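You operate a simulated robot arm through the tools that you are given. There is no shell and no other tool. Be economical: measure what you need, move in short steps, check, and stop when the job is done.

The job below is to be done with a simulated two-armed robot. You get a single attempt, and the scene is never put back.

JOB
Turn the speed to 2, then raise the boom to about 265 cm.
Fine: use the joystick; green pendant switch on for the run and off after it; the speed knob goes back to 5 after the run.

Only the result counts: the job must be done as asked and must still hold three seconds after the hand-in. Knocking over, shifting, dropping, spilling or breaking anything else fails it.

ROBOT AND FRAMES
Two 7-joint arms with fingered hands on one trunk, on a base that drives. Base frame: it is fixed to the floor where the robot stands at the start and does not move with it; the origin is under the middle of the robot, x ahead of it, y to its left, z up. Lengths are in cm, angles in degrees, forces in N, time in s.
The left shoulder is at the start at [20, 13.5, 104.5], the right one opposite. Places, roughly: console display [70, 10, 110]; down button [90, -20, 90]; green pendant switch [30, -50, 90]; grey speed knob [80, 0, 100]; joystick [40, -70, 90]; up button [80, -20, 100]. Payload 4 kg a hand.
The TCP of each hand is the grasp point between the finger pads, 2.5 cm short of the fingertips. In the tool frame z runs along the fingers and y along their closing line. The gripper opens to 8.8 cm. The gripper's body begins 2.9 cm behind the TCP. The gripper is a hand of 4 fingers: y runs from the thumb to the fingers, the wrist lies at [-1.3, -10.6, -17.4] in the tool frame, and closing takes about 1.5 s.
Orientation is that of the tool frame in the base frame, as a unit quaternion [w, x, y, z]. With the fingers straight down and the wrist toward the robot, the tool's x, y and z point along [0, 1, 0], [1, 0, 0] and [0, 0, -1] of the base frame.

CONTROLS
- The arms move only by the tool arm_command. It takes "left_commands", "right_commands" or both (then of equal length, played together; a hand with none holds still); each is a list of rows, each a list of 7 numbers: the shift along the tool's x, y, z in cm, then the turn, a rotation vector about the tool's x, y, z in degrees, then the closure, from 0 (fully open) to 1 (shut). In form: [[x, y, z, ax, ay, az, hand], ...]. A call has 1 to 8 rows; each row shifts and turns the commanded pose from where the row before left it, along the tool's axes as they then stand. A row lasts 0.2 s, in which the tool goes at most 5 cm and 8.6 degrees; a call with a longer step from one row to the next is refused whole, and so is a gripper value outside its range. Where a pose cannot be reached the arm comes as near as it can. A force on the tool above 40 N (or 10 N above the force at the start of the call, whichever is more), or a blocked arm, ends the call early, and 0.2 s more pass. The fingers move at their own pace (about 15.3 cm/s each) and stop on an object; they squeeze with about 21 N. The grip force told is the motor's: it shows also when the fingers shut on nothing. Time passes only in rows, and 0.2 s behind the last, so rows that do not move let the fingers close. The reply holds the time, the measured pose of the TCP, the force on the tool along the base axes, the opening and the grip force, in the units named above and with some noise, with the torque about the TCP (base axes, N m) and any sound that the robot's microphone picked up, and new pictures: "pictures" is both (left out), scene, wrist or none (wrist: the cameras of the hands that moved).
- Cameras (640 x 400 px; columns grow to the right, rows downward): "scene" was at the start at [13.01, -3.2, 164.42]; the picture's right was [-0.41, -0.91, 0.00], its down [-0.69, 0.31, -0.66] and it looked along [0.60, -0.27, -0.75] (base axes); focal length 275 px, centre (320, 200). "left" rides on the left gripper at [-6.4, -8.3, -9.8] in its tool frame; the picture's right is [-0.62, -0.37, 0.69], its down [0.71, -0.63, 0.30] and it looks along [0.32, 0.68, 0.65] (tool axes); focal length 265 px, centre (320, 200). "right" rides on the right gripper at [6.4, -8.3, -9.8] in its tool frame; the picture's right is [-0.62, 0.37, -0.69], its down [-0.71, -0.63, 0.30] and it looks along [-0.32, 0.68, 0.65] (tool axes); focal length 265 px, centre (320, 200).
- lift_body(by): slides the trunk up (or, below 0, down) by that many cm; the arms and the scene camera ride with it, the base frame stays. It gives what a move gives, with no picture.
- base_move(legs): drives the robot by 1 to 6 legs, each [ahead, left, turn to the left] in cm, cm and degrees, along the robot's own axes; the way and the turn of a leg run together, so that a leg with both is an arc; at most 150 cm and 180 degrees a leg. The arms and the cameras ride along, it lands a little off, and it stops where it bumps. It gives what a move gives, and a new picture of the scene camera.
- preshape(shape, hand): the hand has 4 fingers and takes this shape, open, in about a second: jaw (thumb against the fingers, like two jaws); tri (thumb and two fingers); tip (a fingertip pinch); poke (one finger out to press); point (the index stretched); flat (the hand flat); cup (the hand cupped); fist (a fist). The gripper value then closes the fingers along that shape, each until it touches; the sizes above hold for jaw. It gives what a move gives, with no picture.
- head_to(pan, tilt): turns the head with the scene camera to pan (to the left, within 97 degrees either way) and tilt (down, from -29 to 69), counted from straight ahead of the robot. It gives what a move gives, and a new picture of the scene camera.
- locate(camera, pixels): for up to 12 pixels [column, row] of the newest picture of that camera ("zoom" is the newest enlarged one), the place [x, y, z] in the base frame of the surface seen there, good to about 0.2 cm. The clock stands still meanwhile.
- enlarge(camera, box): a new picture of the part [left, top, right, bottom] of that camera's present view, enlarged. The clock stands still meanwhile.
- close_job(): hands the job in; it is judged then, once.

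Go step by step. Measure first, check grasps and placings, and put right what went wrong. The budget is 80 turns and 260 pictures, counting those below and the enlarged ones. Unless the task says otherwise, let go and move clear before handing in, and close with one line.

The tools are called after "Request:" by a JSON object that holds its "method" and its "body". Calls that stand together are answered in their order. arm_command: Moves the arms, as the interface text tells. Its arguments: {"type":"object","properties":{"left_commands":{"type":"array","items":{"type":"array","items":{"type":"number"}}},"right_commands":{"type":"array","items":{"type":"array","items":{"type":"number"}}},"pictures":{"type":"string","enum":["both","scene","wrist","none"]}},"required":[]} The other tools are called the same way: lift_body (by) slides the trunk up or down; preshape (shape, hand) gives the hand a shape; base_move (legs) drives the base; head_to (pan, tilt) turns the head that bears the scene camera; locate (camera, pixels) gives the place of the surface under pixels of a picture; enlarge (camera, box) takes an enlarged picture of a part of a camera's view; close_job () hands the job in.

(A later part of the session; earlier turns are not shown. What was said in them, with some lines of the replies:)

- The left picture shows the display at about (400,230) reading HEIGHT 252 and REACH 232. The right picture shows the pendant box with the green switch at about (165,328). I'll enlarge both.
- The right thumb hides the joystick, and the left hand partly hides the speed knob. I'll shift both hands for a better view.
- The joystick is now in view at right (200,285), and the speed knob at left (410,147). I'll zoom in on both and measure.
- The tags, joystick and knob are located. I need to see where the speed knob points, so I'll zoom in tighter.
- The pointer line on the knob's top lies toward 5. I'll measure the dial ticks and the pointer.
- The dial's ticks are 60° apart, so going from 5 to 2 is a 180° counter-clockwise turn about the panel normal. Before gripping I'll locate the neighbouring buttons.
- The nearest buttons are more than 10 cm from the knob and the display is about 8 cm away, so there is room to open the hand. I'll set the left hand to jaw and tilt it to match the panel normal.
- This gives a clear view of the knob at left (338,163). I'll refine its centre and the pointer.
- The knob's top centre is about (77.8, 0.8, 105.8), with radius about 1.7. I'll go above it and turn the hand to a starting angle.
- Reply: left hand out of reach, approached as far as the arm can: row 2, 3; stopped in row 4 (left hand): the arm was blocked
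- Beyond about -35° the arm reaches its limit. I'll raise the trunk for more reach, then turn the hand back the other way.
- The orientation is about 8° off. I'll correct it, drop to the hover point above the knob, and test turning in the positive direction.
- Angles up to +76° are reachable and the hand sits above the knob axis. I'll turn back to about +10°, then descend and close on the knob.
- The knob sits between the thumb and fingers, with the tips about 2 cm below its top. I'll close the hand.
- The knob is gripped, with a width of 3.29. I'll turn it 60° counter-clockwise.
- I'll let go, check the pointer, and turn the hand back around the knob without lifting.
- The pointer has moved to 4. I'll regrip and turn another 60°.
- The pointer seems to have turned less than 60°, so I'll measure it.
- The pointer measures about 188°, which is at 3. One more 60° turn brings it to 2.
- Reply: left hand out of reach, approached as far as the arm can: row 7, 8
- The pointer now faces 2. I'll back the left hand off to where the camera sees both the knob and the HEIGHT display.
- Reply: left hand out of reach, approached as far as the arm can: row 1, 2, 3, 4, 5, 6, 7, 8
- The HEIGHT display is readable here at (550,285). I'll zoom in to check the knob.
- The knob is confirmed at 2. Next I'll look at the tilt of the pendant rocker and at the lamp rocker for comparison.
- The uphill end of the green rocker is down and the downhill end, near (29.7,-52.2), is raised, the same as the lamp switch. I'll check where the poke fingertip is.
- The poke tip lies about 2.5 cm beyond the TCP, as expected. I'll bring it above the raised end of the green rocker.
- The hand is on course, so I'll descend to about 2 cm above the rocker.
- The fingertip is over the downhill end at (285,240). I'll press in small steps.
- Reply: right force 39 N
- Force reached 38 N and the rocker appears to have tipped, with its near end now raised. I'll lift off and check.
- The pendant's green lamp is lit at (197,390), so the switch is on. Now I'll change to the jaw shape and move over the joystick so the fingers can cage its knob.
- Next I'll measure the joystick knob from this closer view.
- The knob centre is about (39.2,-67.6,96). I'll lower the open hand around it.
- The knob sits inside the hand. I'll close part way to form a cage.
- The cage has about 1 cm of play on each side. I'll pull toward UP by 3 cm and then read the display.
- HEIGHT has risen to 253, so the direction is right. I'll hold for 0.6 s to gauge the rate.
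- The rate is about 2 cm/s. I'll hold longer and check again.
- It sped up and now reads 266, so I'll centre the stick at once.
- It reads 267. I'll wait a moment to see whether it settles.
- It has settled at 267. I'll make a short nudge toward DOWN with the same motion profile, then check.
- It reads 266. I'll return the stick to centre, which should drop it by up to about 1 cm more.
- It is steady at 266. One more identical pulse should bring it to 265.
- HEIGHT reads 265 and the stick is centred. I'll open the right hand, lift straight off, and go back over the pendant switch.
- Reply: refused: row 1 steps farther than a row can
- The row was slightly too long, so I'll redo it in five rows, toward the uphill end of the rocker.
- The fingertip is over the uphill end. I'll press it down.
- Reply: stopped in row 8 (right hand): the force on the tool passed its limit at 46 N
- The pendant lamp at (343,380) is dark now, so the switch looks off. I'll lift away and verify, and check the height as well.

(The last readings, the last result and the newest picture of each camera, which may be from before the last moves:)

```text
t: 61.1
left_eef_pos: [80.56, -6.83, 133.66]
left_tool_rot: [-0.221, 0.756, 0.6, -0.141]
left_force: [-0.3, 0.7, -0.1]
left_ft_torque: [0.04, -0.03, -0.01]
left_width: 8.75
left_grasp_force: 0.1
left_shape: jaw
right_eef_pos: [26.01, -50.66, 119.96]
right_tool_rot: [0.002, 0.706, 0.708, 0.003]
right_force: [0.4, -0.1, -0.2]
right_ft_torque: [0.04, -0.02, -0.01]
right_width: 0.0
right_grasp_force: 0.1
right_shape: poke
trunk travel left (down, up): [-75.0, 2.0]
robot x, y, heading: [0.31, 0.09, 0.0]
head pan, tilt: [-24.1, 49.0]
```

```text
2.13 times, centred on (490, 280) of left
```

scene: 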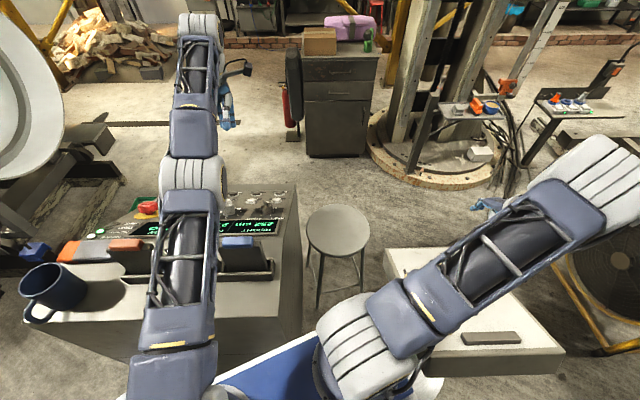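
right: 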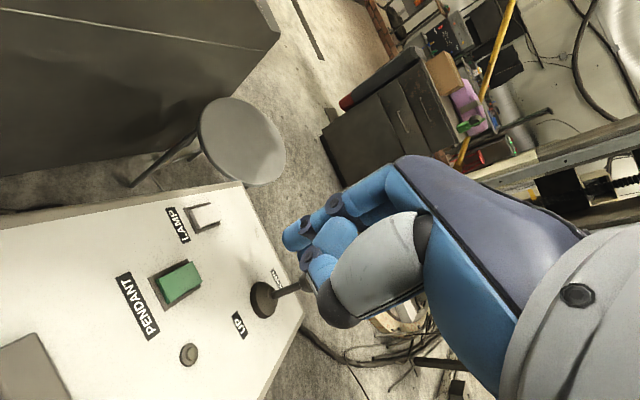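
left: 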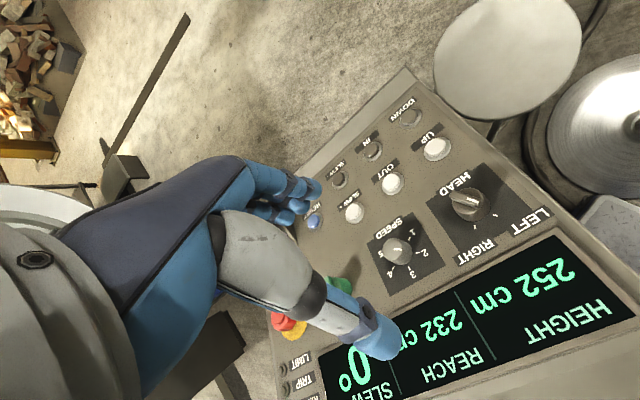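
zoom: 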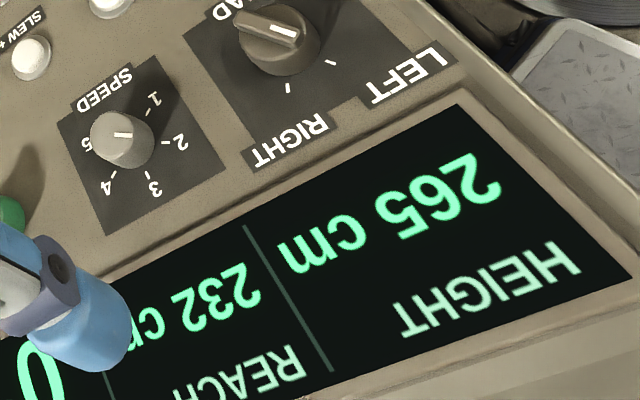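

The pendant is off and HEIGHT holds at 265. Now for the speed knob back to 5. I'll move the left hand carefully, since its commanded pose may differ from the measured one.

Request:
{"method": "arm_command", "body": {"left_commands": [[0, 3, 3, 0, 0, 0, 0], [0, 3, 3, 0, 0, 0, 0]], "pictures": "none"}}

```text
t: 61.7
left_eef_pos: [83.18, -6.84, 125.62]
left_tool_rot: [-0.221, 0.756, 0.6, -0.141]
left_force: [-0.2, -0.3, 0.6]
left_ft_torque: [0.02, -0.02, -0.01]
left_width: 8.73
left_grasp_force: 0.1
left_shape: jaw
right_eef_pos: [26.03, -50.61, 119.86]
right_tool_rot: [0.002, 0.706, 0.708, 0.003]
right_force: [-0.5, 0.5, 0.0]
right_ft_torque: [0.01, -0.01, -0.02]
right_width: 0.0
right_grasp_force: 0.1
right_shape: poke
trunk travel left (down, up): [-75.0, 2.0]
robot x, y, heading: [0.01, 0.16, -0.4]
head pan, tilt: [-24.1, 49.0]
```

It moves relative to the measured pose. I'll go above the knob and turn to +70°.

Request:
{"method": "arm_command", "body": {"left_commands": [[1.24, 0.87, 3.4, 0, 0, 0, 0], [1.24, 0.87, 3.4, 0, 0, 0, 0], [1.24, 0.87, 3.4, 0, 0, 0, 0], [1.24, 0.87, 3.4, 0, 0, 0, 0], [0, 0, 0, 0, 0, -8.5, 0], [0, 0, 0, 0, 0, -8.5, 0], [0, 0, 0, 0, 0, -8.5, 0], [0, 0, 0, 0, 0, -8.5, 0]], "pictures": "none"}}

Request:
{"method": "arm_command", "body": {"left_commands": [[0, 0, 0, 0, 0, -8.0, 0], [0, 0, 0, 0, 0, -8.0, 0], [0, 0, 0, 0, 0, -8.0, 0], [0, 0, 0, 0, 0, -8.0, 0]], "pictures": "wrist"}}

```text
t: 63.7
left_eef_pos: [86.34, -1.45, 117.84]
left_tool_rot: [-0.221, 0.548, 0.805, -0.06]
left_force: [0.2, 0.5, 0.5]
left_ft_torque: [-0.04, -0.02, 0.01]
left_width: 8.78
left_grasp_force: 0.1
left_shape: jaw
left hand out of reach, approached as far as the arm can: row 1, 2, 3, 4, 8
right_eef_pos: [25.87, -50.48, 120.11]
right_tool_rot: [0.004, 0.705, 0.709, 0.003]
right_force: [0.0, -0.1, -0.7]
right_ft_torque: [-0.02, -0.01, -0.02]
right_width: 0.0
right_grasp_force: 0.1
right_shape: poke
trunk travel left (down, up): [-75.0, 2.0]
robot x, y, heading: [0.12, 0.65, -0.1]
head pan, tilt: [-24.1, 49.0]
stopped in row 8 (left hand): the arm was blocked; the commanded pose is now the measured one
```

```text
t: 64.7
left_eef_pos: [82.72, -0.37, 115.78]
left_tool_rot: [-0.242, 0.303, 0.922, 0.002]
left_force: [0.9, 0.0, 0.0]
left_ft_torque: [0.02, -0.02, -0.02]
left_width: 8.76
left_grasp_force: 0.0
left_shape: jaw
left hand out of reach, approached as far as the arm can: row 1, 2, 3, 4
right_eef_pos: [26.2, -50.66, 119.91]
right_tool_rot: [0.003, 0.706, 0.709, 0.003]
right_force: [0.4, -0.1, -0.6]
right_ft_torque: [0.01, -0.01, 0.0]
right_width: 0.0
right_grasp_force: 0.0
right_shape: poke
trunk travel left (down, up): [-75.0, 2.0]
robot x, y, heading: [0.33, 0.07, 0.0]
head pan, tilt: [-24.1, 49.0]
```

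left: 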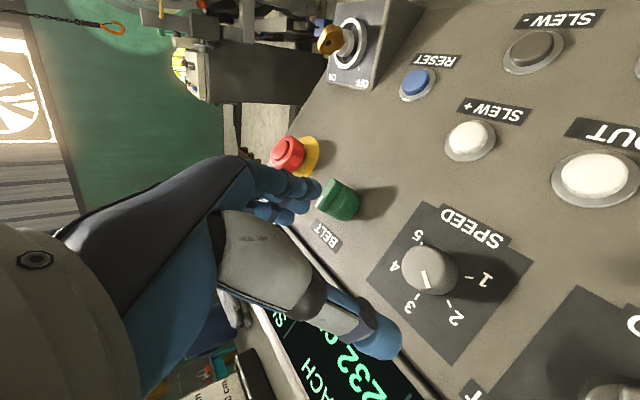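

The hand is near the knob but the arm hit its limits on the way. I'll check the scene before going on.

Request:
{"method": "head_to", "body": {"pan": -5, "tilt": 50}}

Request:
{"method": "enlarge", "body": {"camera": "left", "box": [360, 190, 540, 370]}}

```text
t: 65.5
left_eef_pos: [82.79, -0.44, 115.76]
left_tool_rot: [-0.241, 0.305, 0.922, 0.003]
left_force: [-0.3, 0.1, -0.1]
left_ft_torque: [-0.03, 0.01, 0.0]
left_width: 8.77
left_grasp_force: 0.0
left_shape: jaw
right_eef_pos: [26.15, -50.57, 119.82]
right_tool_rot: [0.002, 0.705, 0.709, 0.003]
right_force: [-0.1, -0.3, -0.4]
right_ft_torque: [0.0, -0.01, -0.01]
right_width: 0.01
right_grasp_force: 0.0
right_shape: poke
trunk travel left (down, up): [-75.0, 2.0]
robot x, y, heading: [-0.24, 0.42, 0.0]
head pan, tilt: [-5.0, 50.0]
```

scene: 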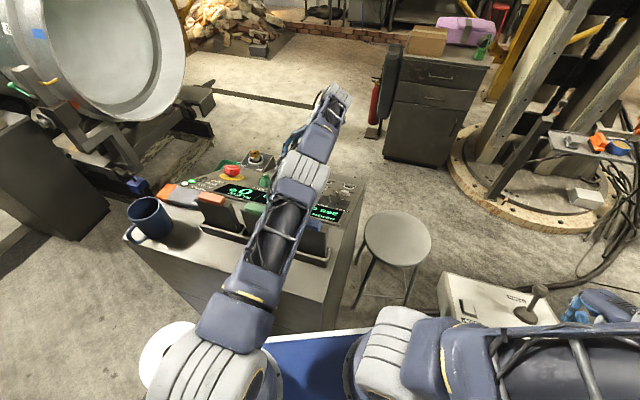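

```text
2.22 times, centred on (450, 280) of left
```

zoom: 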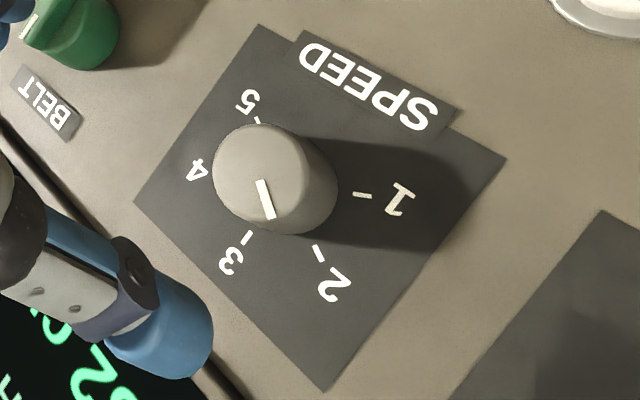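

Nothing has been disturbed and the pointer is still at 2. I'll descend onto the knob at about 72°.

Request:
{"method": "arm_command", "body": {"left_commands": [[0, -0.3, 3.5, 0, 0, 0, 0], [0, -0.28, 3, 0, 0, 0, 0], [0, 0, 2.5, 0, 0, 0, 0], [0, 0, 1.7, 0, 0, 0, 0]], "pictures": "wrist"}}

```text
t: 66.5
left_eef_pos: [77.71, 0.69, 106.47]
left_tool_rot: [-0.242, 0.304, 0.921, 0.003]
left_force: [0.4, 0.9, 0.4]
left_ft_torque: [0.03, -0.01, 0.0]
left_width: 8.76
left_grasp_force: 0.0
left_shape: jaw
right_eef_pos: [26.04, -50.54, 119.96]
right_tool_rot: [0.003, 0.705, 0.709, 0.003]
right_force: [0.3, -0.9, -0.3]
right_ft_torque: [0.01, -0.01, -0.01]
right_width: 0.0
right_grasp_force: 0.1
right_shape: poke
trunk travel left (down, up): [-75.0, 2.0]
robot x, y, heading: [0.19, 0.32, 0.0]
head pan, tilt: [-5.0, 50.0]
```

left: 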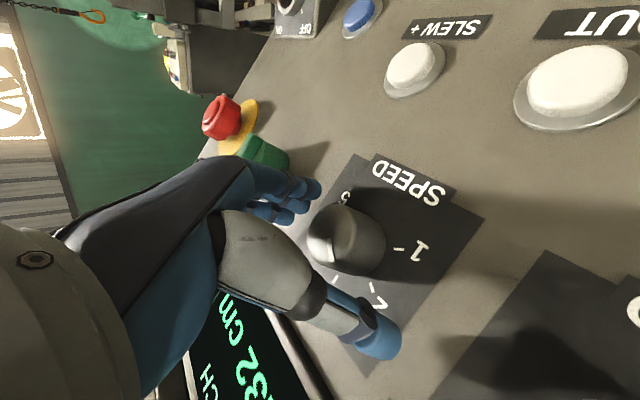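

The hand is in place around the knob. I'll close and turn it 60° clockwise.

Request:
{"method": "arm_command", "body": {"left_commands": [[0, 0, 0, 0, 0, 0, 1], [0, 0, 0, 0, 0, 0, 1], [0, 0, 0, 0, 0, 0, 1], [0, 0, 0, 0, 0, 0, 1], [0, 0, 0, 0, 0, 0, 1], [0, 0, 0, 0, 0, 0, 1], [0, 0, 0, 0, 0, 0, 1]], "pictures": "none"}}

Request:
{"method": "arm_command", "body": {"left_commands": [[0, 0, 0, 0, 0, 7.6, 1], [0, 0, 0, 0, 0, 7.6, 1], [0, 0, 0, 0, 0, 7.6, 1], [0, 0, 0, 0, 0, 7.6, 1], [0, 0, 0, 0, 0, 7.6, 1], [0, 0, 0, 0, 0, 7.6, 1], [0, 0, 0, 0, 0, 7.6, 1], [0, 0, 0, 0, 0, 7.6, 1]], "pictures": "none"}}

Request:
{"method": "arm_command", "body": {"left_commands": [[0, 0, 0, 0, 0, 0, 0], [0, 0, 0, 0, 0, 0, 0], [0, 0, 0, 0, 0, 0, 0], [0, 0, 0, 0, 0, 0, 0]], "pictures": "wrist"}}

Request:
{"method": "enlarge", "body": {"camera": "left", "box": [280, 180, 440, 280]}}

```text
t: 68.1
left_eef_pos: [77.64, 0.76, 106.48]
left_tool_rot: [-0.242, 0.304, 0.921, 0.002]
left_force: [-3.9, -1.5, 0.3]
left_ft_torque: [-0.03, 0.05, 0.0]
left_width: 2.71
left_grasp_force: 21.0
left_shape: jaw
right_eef_pos: [26.22, -50.55, 119.92]
right_tool_rot: [0.003, 0.705, 0.709, 0.003]
right_force: [-0.5, 0.8, 0.5]
right_ft_torque: [0.0, 0.02, -0.01]
right_width: 0.0
right_grasp_force: 0.1
right_shape: poke
trunk travel left (down, up): [-75.0, 2.0]
robot x, y, heading: [0.26, -0.23, 0.1]
head pan, tilt: [-5.0, 50.0]
```

```text
t: 69.9
left_eef_pos: [77.77, 0.98, 106.46]
left_tool_rot: [-0.209, 0.729, 0.641, -0.119]
left_force: [8.3, 16.9, -6.2]
left_ft_torque: [0.35, -0.18, 0.0]
left_width: 2.75
left_grasp_force: 20.9
left_shape: jaw
right_eef_pos: [26.07, -50.44, 119.85]
right_tool_rot: [0.001, 0.705, 0.709, 0.002]
right_force: [0.4, 0.3, -0.3]
right_ft_torque: [-0.02, 0.0, -0.03]
right_width: 0.0
right_grasp_force: 0.1
right_shape: poke
trunk travel left (down, up): [-75.0, 2.0]
robot x, y, heading: [0.18, 0.01, 0.0]
head pan, tilt: [-5.0, 50.0]
```

```text
t: 70.9
left_eef_pos: [77.72, 0.71, 106.52]
left_tool_rot: [-0.21, 0.729, 0.64, -0.12]
left_force: [-0.6, 0.1, -0.2]
left_ft_torque: [0.0, -0.01, -0.01]
left_width: 8.74
left_grasp_force: 0.0
left_shape: jaw
right_eef_pos: [26.11, -50.48, 119.79]
right_tool_rot: [0.003, 0.705, 0.709, 0.003]
right_force: [-0.5, -0.1, -0.3]
right_ft_torque: [0.03, -0.01, -0.02]
right_width: 0.03
right_grasp_force: 0.1
right_shape: poke
trunk travel left (down, up): [-75.0, 2.0]
robot x, y, heading: [0.24, 0.44, 0.1]
head pan, tilt: [-5.0, 50.0]
```

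left: 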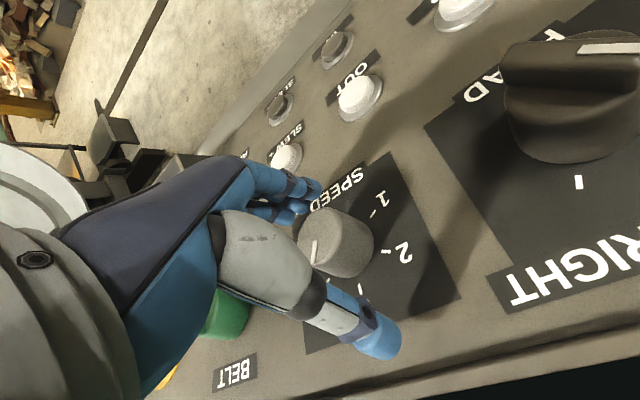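

```text
4.00 times, centred on (360, 230) of left
```

zoom: 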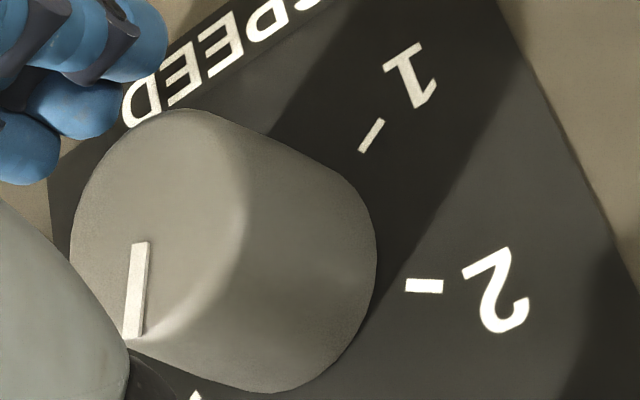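

I'll measure the pointer before the next turn.

Request:
{"method": "locate", "body": {"camera": "zoom", "pixels": [[140, 250], [133, 325], [137, 290]]}}

Request:
{"method": "arm_command", "body": {"left_commands": [[0, 0, 0, 0, 0, -7.6, 0], [0, 0, 0, 0, 0, -7.6, 0], [0, 0, 0, 0, 0, -7.6, 0], [0, 0, 0, 0, 0, -7.6, 0], [0, 0, 0, 0, 0, -7.6, 0], [0, 0, 0, 0, 0, -7.6, 0], [0, 0, 0, 0, 0, -7.6, 0], [0, 0, 0, 0, 0, -7.6, 0]], "pictures": "none"}}

Request:
{"method": "arm_command", "body": {"left_commands": [[0, 0, 0, 0, 0, 0, 1], [0, 0, 0, 0, 0, 0, 1], [0, 0, 0, 0, 0, 0, 1], [0, 0, 0, 0, 0, 0, 1], [0, 0, 0, 0, 0, 0, 1], [0, 0, 0, 0, 0, 0, 1], [0, 0, 0, 0, 0, 0, 1]], "pictures": "none"}}

```text
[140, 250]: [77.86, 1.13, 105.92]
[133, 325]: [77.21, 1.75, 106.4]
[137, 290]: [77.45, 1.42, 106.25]
```

```text
t: 72.7
left_eef_pos: [77.74, 0.64, 106.47]
left_tool_rot: [-0.241, 0.304, 0.922, 0.002]
left_force: [0.8, -0.8, -0.5]
left_ft_torque: [-0.03, 0.01, 0.0]
left_width: 8.74
left_grasp_force: 0.1
left_shape: jaw
right_eef_pos: [26.15, -50.46, 119.84]
right_tool_rot: [0.003, 0.706, 0.709, 0.003]
right_force: [-0.7, -0.3, 0.1]
right_ft_torque: [-0.01, -0.02, 0.01]
right_width: 0.0
right_grasp_force: 0.0
right_shape: poke
trunk travel left (down, up): [-75.0, 2.0]
robot x, y, heading: [-0.0, 0.03, -0.1]
head pan, tilt: [-5.0, 50.0]
```

```text
t: 74.3
left_eef_pos: [77.72, 0.66, 106.37]
left_tool_rot: [-0.241, 0.304, 0.922, 0.002]
left_force: [-3.8, -0.3, 0.9]
left_ft_torque: [0.02, 0.09, 0.0]
left_width: 2.66
left_grasp_force: 21.2
left_shape: jaw
right_eef_pos: [26.11, -50.61, 119.93]
right_tool_rot: [0.003, 0.705, 0.709, 0.003]
right_force: [-0.9, -0.2, -0.9]
right_ft_torque: [0.01, 0.0, 0.02]
right_width: 0.0
right_grasp_force: 0.0
right_shape: poke
trunk travel left (down, up): [-75.0, 2.0]
robot x, y, heading: [0.26, 0.6, 0.0]
head pan, tilt: [-5.0, 50.0]
```

The pointer is around 3 or a little past it. I'll turn about 60° more, then check.

Request:
{"method": "arm_command", "body": {"left_commands": [[0, 0, 0, 0, 0, 7.5, 1], [0, 0, 0, 0, 0, 7.5, 1], [0, 0, 0, 0, 0, 7.5, 1], [0, 0, 0, 0, 0, 7.5, 1], [0, 0, 0, 0, 0, 7.5, 1], [0, 0, 0, 0, 0, 7.5, 1], [0, 0, 0, 0, 0, 7.5, 1], [0, 0, 0, 0, 0, 7.5, 1]], "pictures": "none"}}

Request:
{"method": "arm_command", "body": {"left_commands": [[0, 0, 0, 0, 0, 0, 0], [0, 0, 0, 0, 0, 0, 0], [0, 0, 0, 0, 0, 0, 0], [0, 0, 0, 0, 0, 0, 0]], "pictures": "wrist"}}

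Request:
{"method": "enlarge", "body": {"camera": "left", "box": [280, 180, 440, 280]}}

```text
t: 76.1
left_eef_pos: [77.63, 1.02, 106.42]
left_tool_rot: [-0.211, 0.725, 0.645, -0.117]
left_force: [10.3, 18.9, -3.7]
left_ft_torque: [0.36, -0.21, 0.02]
left_width: 2.72
left_grasp_force: 21.8
left_shape: jaw
right_eef_pos: [26.1, -50.46, 119.86]
right_tool_rot: [0.002, 0.704, 0.71, 0.002]
right_force: [-1.0, -0.3, -0.8]
right_ft_torque: [0.0, -0.03, -0.03]
right_width: 0.03
right_grasp_force: 0.0
right_shape: poke
trunk travel left (down, up): [-75.0, 2.0]
robot x, y, heading: [0.14, -0.11, 0.0]
head pan, tilt: [-5.0, 50.0]
```

```text
t: 77.1
left_eef_pos: [77.52, 0.7, 106.5]
left_tool_rot: [-0.211, 0.725, 0.645, -0.119]
left_force: [-1.1, 0.2, -0.1]
left_ft_torque: [0.02, 0.02, -0.05]
left_width: 8.76
left_grasp_force: 0.0
left_shape: jaw
right_eef_pos: [26.14, -50.53, 119.99]
right_tool_rot: [0.002, 0.705, 0.709, 0.003]
right_force: [0.2, 0.0, 0.6]
right_ft_torque: [0.0, 0.0, -0.01]
right_width: 0.01
right_grasp_force: 0.1
right_shape: poke
trunk travel left (down, up): [-75.0, 2.0]
robot x, y, heading: [0.15, 0.2, -0.0]
head pan, tilt: [-5.0, 50.0]
```

left: 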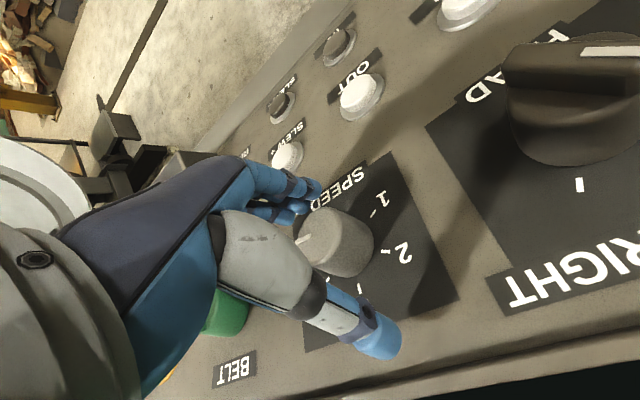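

```text
4.00 times, centred on (360, 230) of left
```

zoom: 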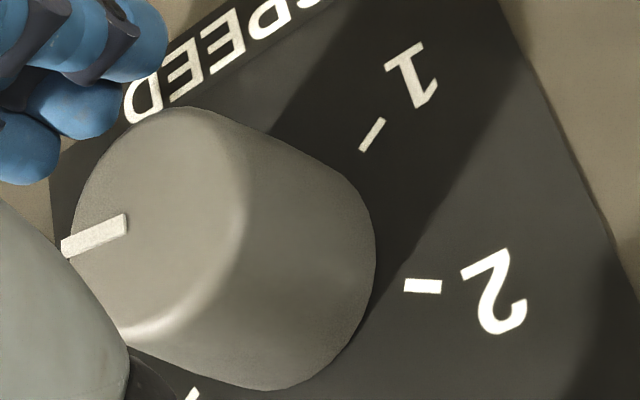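

Request:
{"method": "locate", "body": {"camera": "zoom", "pixels": [[120, 222], [72, 244], [96, 233], [160, 210]]}}

```text
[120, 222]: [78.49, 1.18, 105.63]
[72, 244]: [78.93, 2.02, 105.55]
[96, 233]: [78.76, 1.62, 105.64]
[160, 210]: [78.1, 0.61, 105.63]
```

The pointer is now near 70–75°, just short of 5 at 60°. I'll regrip here and turn about 12° more clockwise.

Request:
{"method": "arm_command", "body": {"left_commands": [[0, 0, 0, 0, 0, 0, 1], [0, 0, 0, 0, 0, 0, 1], [0, 0, 0, 0, 0, 0, 1], [0, 0, 0, 0, 0, 0, 1], [0, 0, 0, 0, 0, 0, 1], [0, 0, 0, 0, 0, 0, 1], [0, 0, 0, 0, 0, 6, 1], [0, 0, 0, 0, 0, 6, 1]], "pictures": "none"}}

Request:
{"method": "arm_command", "body": {"left_commands": [[0, 0, 0, 0, 0, 0, 0], [0, 0, 0, 0, 0, 0, 0], [0, 0, 0, 0, 0, 0, 0], [0, 0, -3, 0, 0, 0, 0], [0, 0, -4, 0, 0, -8, 0], [0, 0, 0, 0, 0, -8, 0]], "pictures": "wrist"}}

Request:
{"method": "enlarge", "body": {"camera": "left", "box": [320, 180, 520, 320]}}

```text
t: 78.9
left_eef_pos: [77.71, 0.79, 106.47]
left_tool_rot: [-0.198, 0.789, 0.565, -0.14]
left_force: [-3.7, 3.3, 1.0]
left_ft_torque: [0.13, 0.11, 0.07]
left_width: 2.96
left_grasp_force: 21.0
left_shape: jaw
right_eef_pos: [25.99, -50.59, 119.97]
right_tool_rot: [0.002, 0.705, 0.709, 0.004]
right_force: [0.3, -0.4, 0.1]
right_ft_torque: [0.0, 0.02, 0.01]
right_width: 0.0
right_grasp_force: 0.0
right_shape: poke
trunk travel left (down, up): [-75.0, 2.0]
robot x, y, heading: [-0.05, 0.19, 0.2]
head pan, tilt: [-5.0, 50.0]
```

```text
t: 80.3
left_eef_pos: [80.57, -0.24, 112.5]
left_tool_rot: [-0.214, 0.702, 0.671, -0.111]
left_force: [-0.1, 0.3, -0.8]
left_ft_torque: [-0.04, -0.03, 0.01]
left_width: 8.75
left_grasp_force: 0.1
left_shape: jaw
right_eef_pos: [26.09, -50.65, 119.93]
right_tool_rot: [0.003, 0.705, 0.709, 0.002]
right_force: [0.1, 0.0, 0.4]
right_ft_torque: [-0.03, 0.01, -0.02]
right_width: 0.0
right_grasp_force: 0.1
right_shape: poke
trunk travel left (down, up): [-75.0, 2.0]
robot x, y, heading: [0.18, 0.33, -0.0]
head pan, tilt: [-5.0, 50.0]
```

left: 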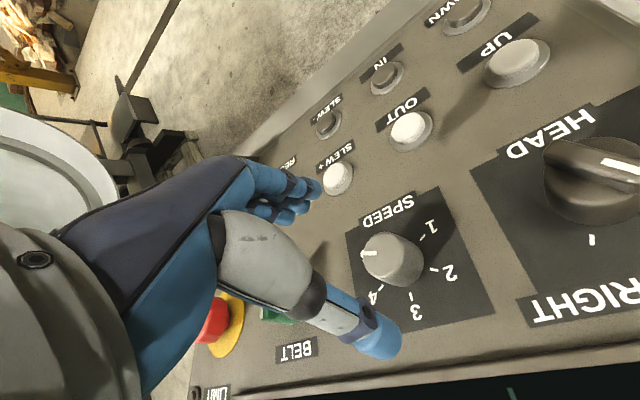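

```text
2.86 times, centred on (420, 250) of left
```

zoom: 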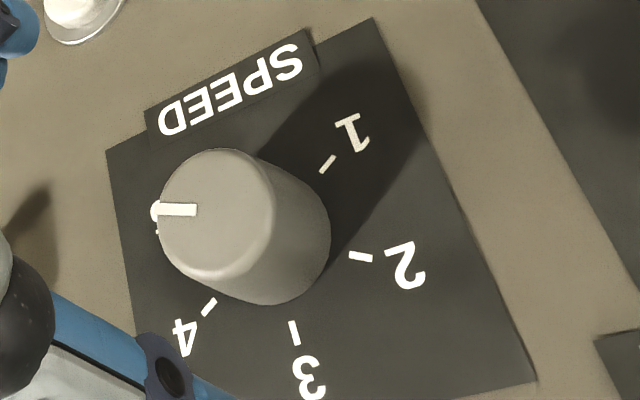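

The pointer nearly lines up with 5, directly opposite tick 2. I'll measure it precisely.

Request:
{"method": "locate", "body": {"camera": "zoom", "pixels": [[164, 210], [193, 210], [178, 210], [265, 205], [215, 152], [200, 275], [328, 164], [361, 257], [294, 332], [209, 307]]}}

Request:
{"method": "enlarge", "body": {"camera": "left", "box": [355, 220, 435, 300]}}

```text
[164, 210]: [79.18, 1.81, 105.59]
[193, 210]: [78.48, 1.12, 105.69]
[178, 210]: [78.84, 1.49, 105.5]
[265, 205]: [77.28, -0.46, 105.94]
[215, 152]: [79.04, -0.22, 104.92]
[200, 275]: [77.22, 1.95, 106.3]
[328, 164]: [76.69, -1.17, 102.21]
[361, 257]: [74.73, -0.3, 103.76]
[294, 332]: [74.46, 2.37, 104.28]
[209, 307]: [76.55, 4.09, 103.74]
```

```text
5.00 times, centred on (395, 260) of left
```

zoom: 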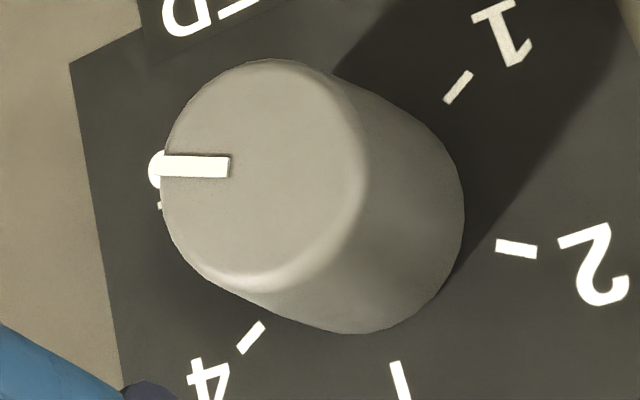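

The pointer measures 64°, the same as the original reading at 5. I'll lift the left hand clear and make a final check of display, knob and pendant.

Request:
{"method": "arm_command", "body": {"left_commands": [[0, -1, -3, 0, 0, 0, 0], [0, -2, -3, 0, 0, 0, 0], [0, -3, -1, 0, 0, 0, 0], [0, -3, 0, 0, 0, 0, 0]], "right_commands": [[0, 0, -3, 0, 0, 0, 0], [0, 0, -3, 0, 0, 0, 0], [0, 0, -3, 0, 0, 0, 0], [0, 0, -3, 0, 0, 0, 0]], "pictures": "both"}}

Request:
{"method": "enlarge", "body": {"camera": "left", "box": [300, 100, 640, 380]}}

Request:
{"method": "enlarge", "body": {"camera": "scene", "box": [120, 140, 380, 280]}}

```text
t: 81.3
left_eef_pos: [75.68, -1.47, 123.13]
left_tool_rot: [-0.214, 0.701, 0.671, -0.111]
left_force: [-0.8, -0.5, -0.8]
left_ft_torque: [0.0, 0.03, 0.01]
left_width: 8.76
left_grasp_force: 0.0
left_shape: jaw
right_eef_pos: [25.96, -50.6, 131.89]
right_tool_rot: [0.002, 0.705, 0.709, 0.002]
right_force: [0.5, -0.6, -0.3]
right_ft_torque: [0.01, 0.02, 0.0]
right_width: 0.0
right_grasp_force: 0.1
right_shape: poke
trunk travel left (down, up): [-75.0, 2.0]
robot x, y, heading: [-0.21, 0.15, -0.1]
head pan, tilt: [-5.0, 50.0]
```

scene: 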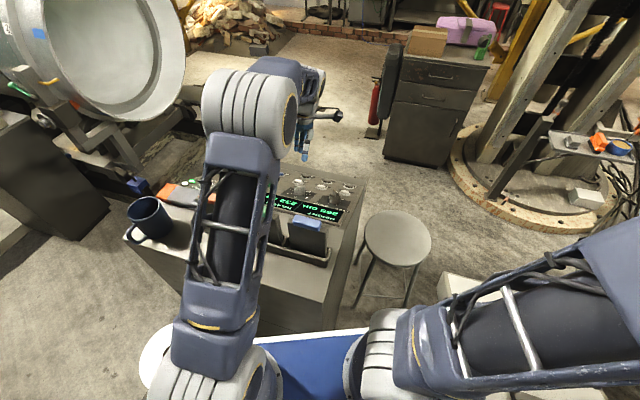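
right: 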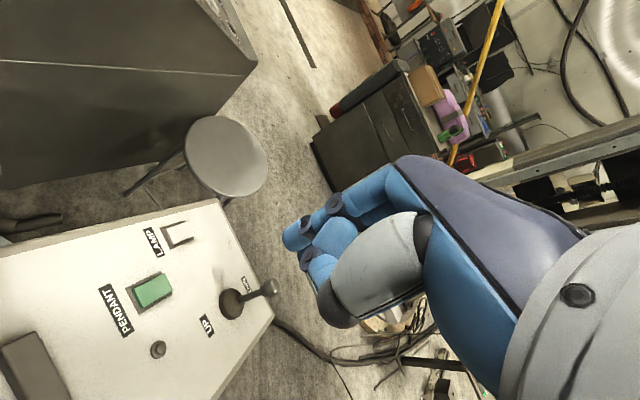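
left: 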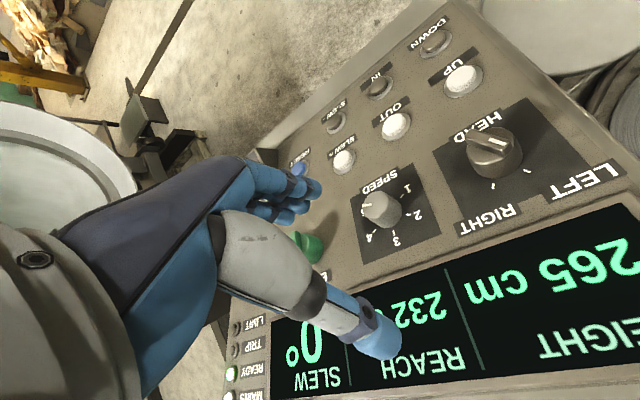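

```text
1.43 times, centred on (470, 240) of left
```

zoom: 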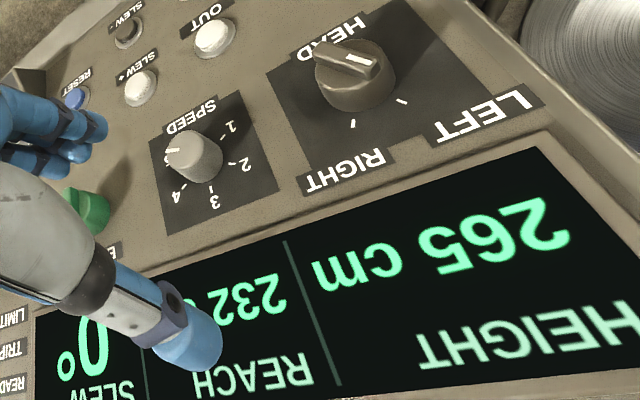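

```text
2.46 times, centred on (250, 210) of scene
```

zoom: 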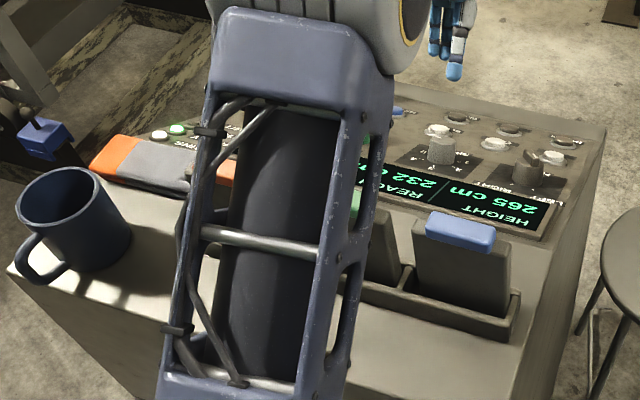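

HEIGHT reads 265 cm, the speed knob is at 5, the pendant switch is off with its lamp dark, the stick is centred and both hands are clear. I'm handing in.

Request:
{"method": "close_job", "body": {}}

```text
The job is handed in.
```

The boom is at 265 cm, raised with the joystick at speed 2; it overshot to 267 and I nudged it back down with the stick. The pendant switch is off again, the speed knob is back at 5, and I saw nothing else disturbed.
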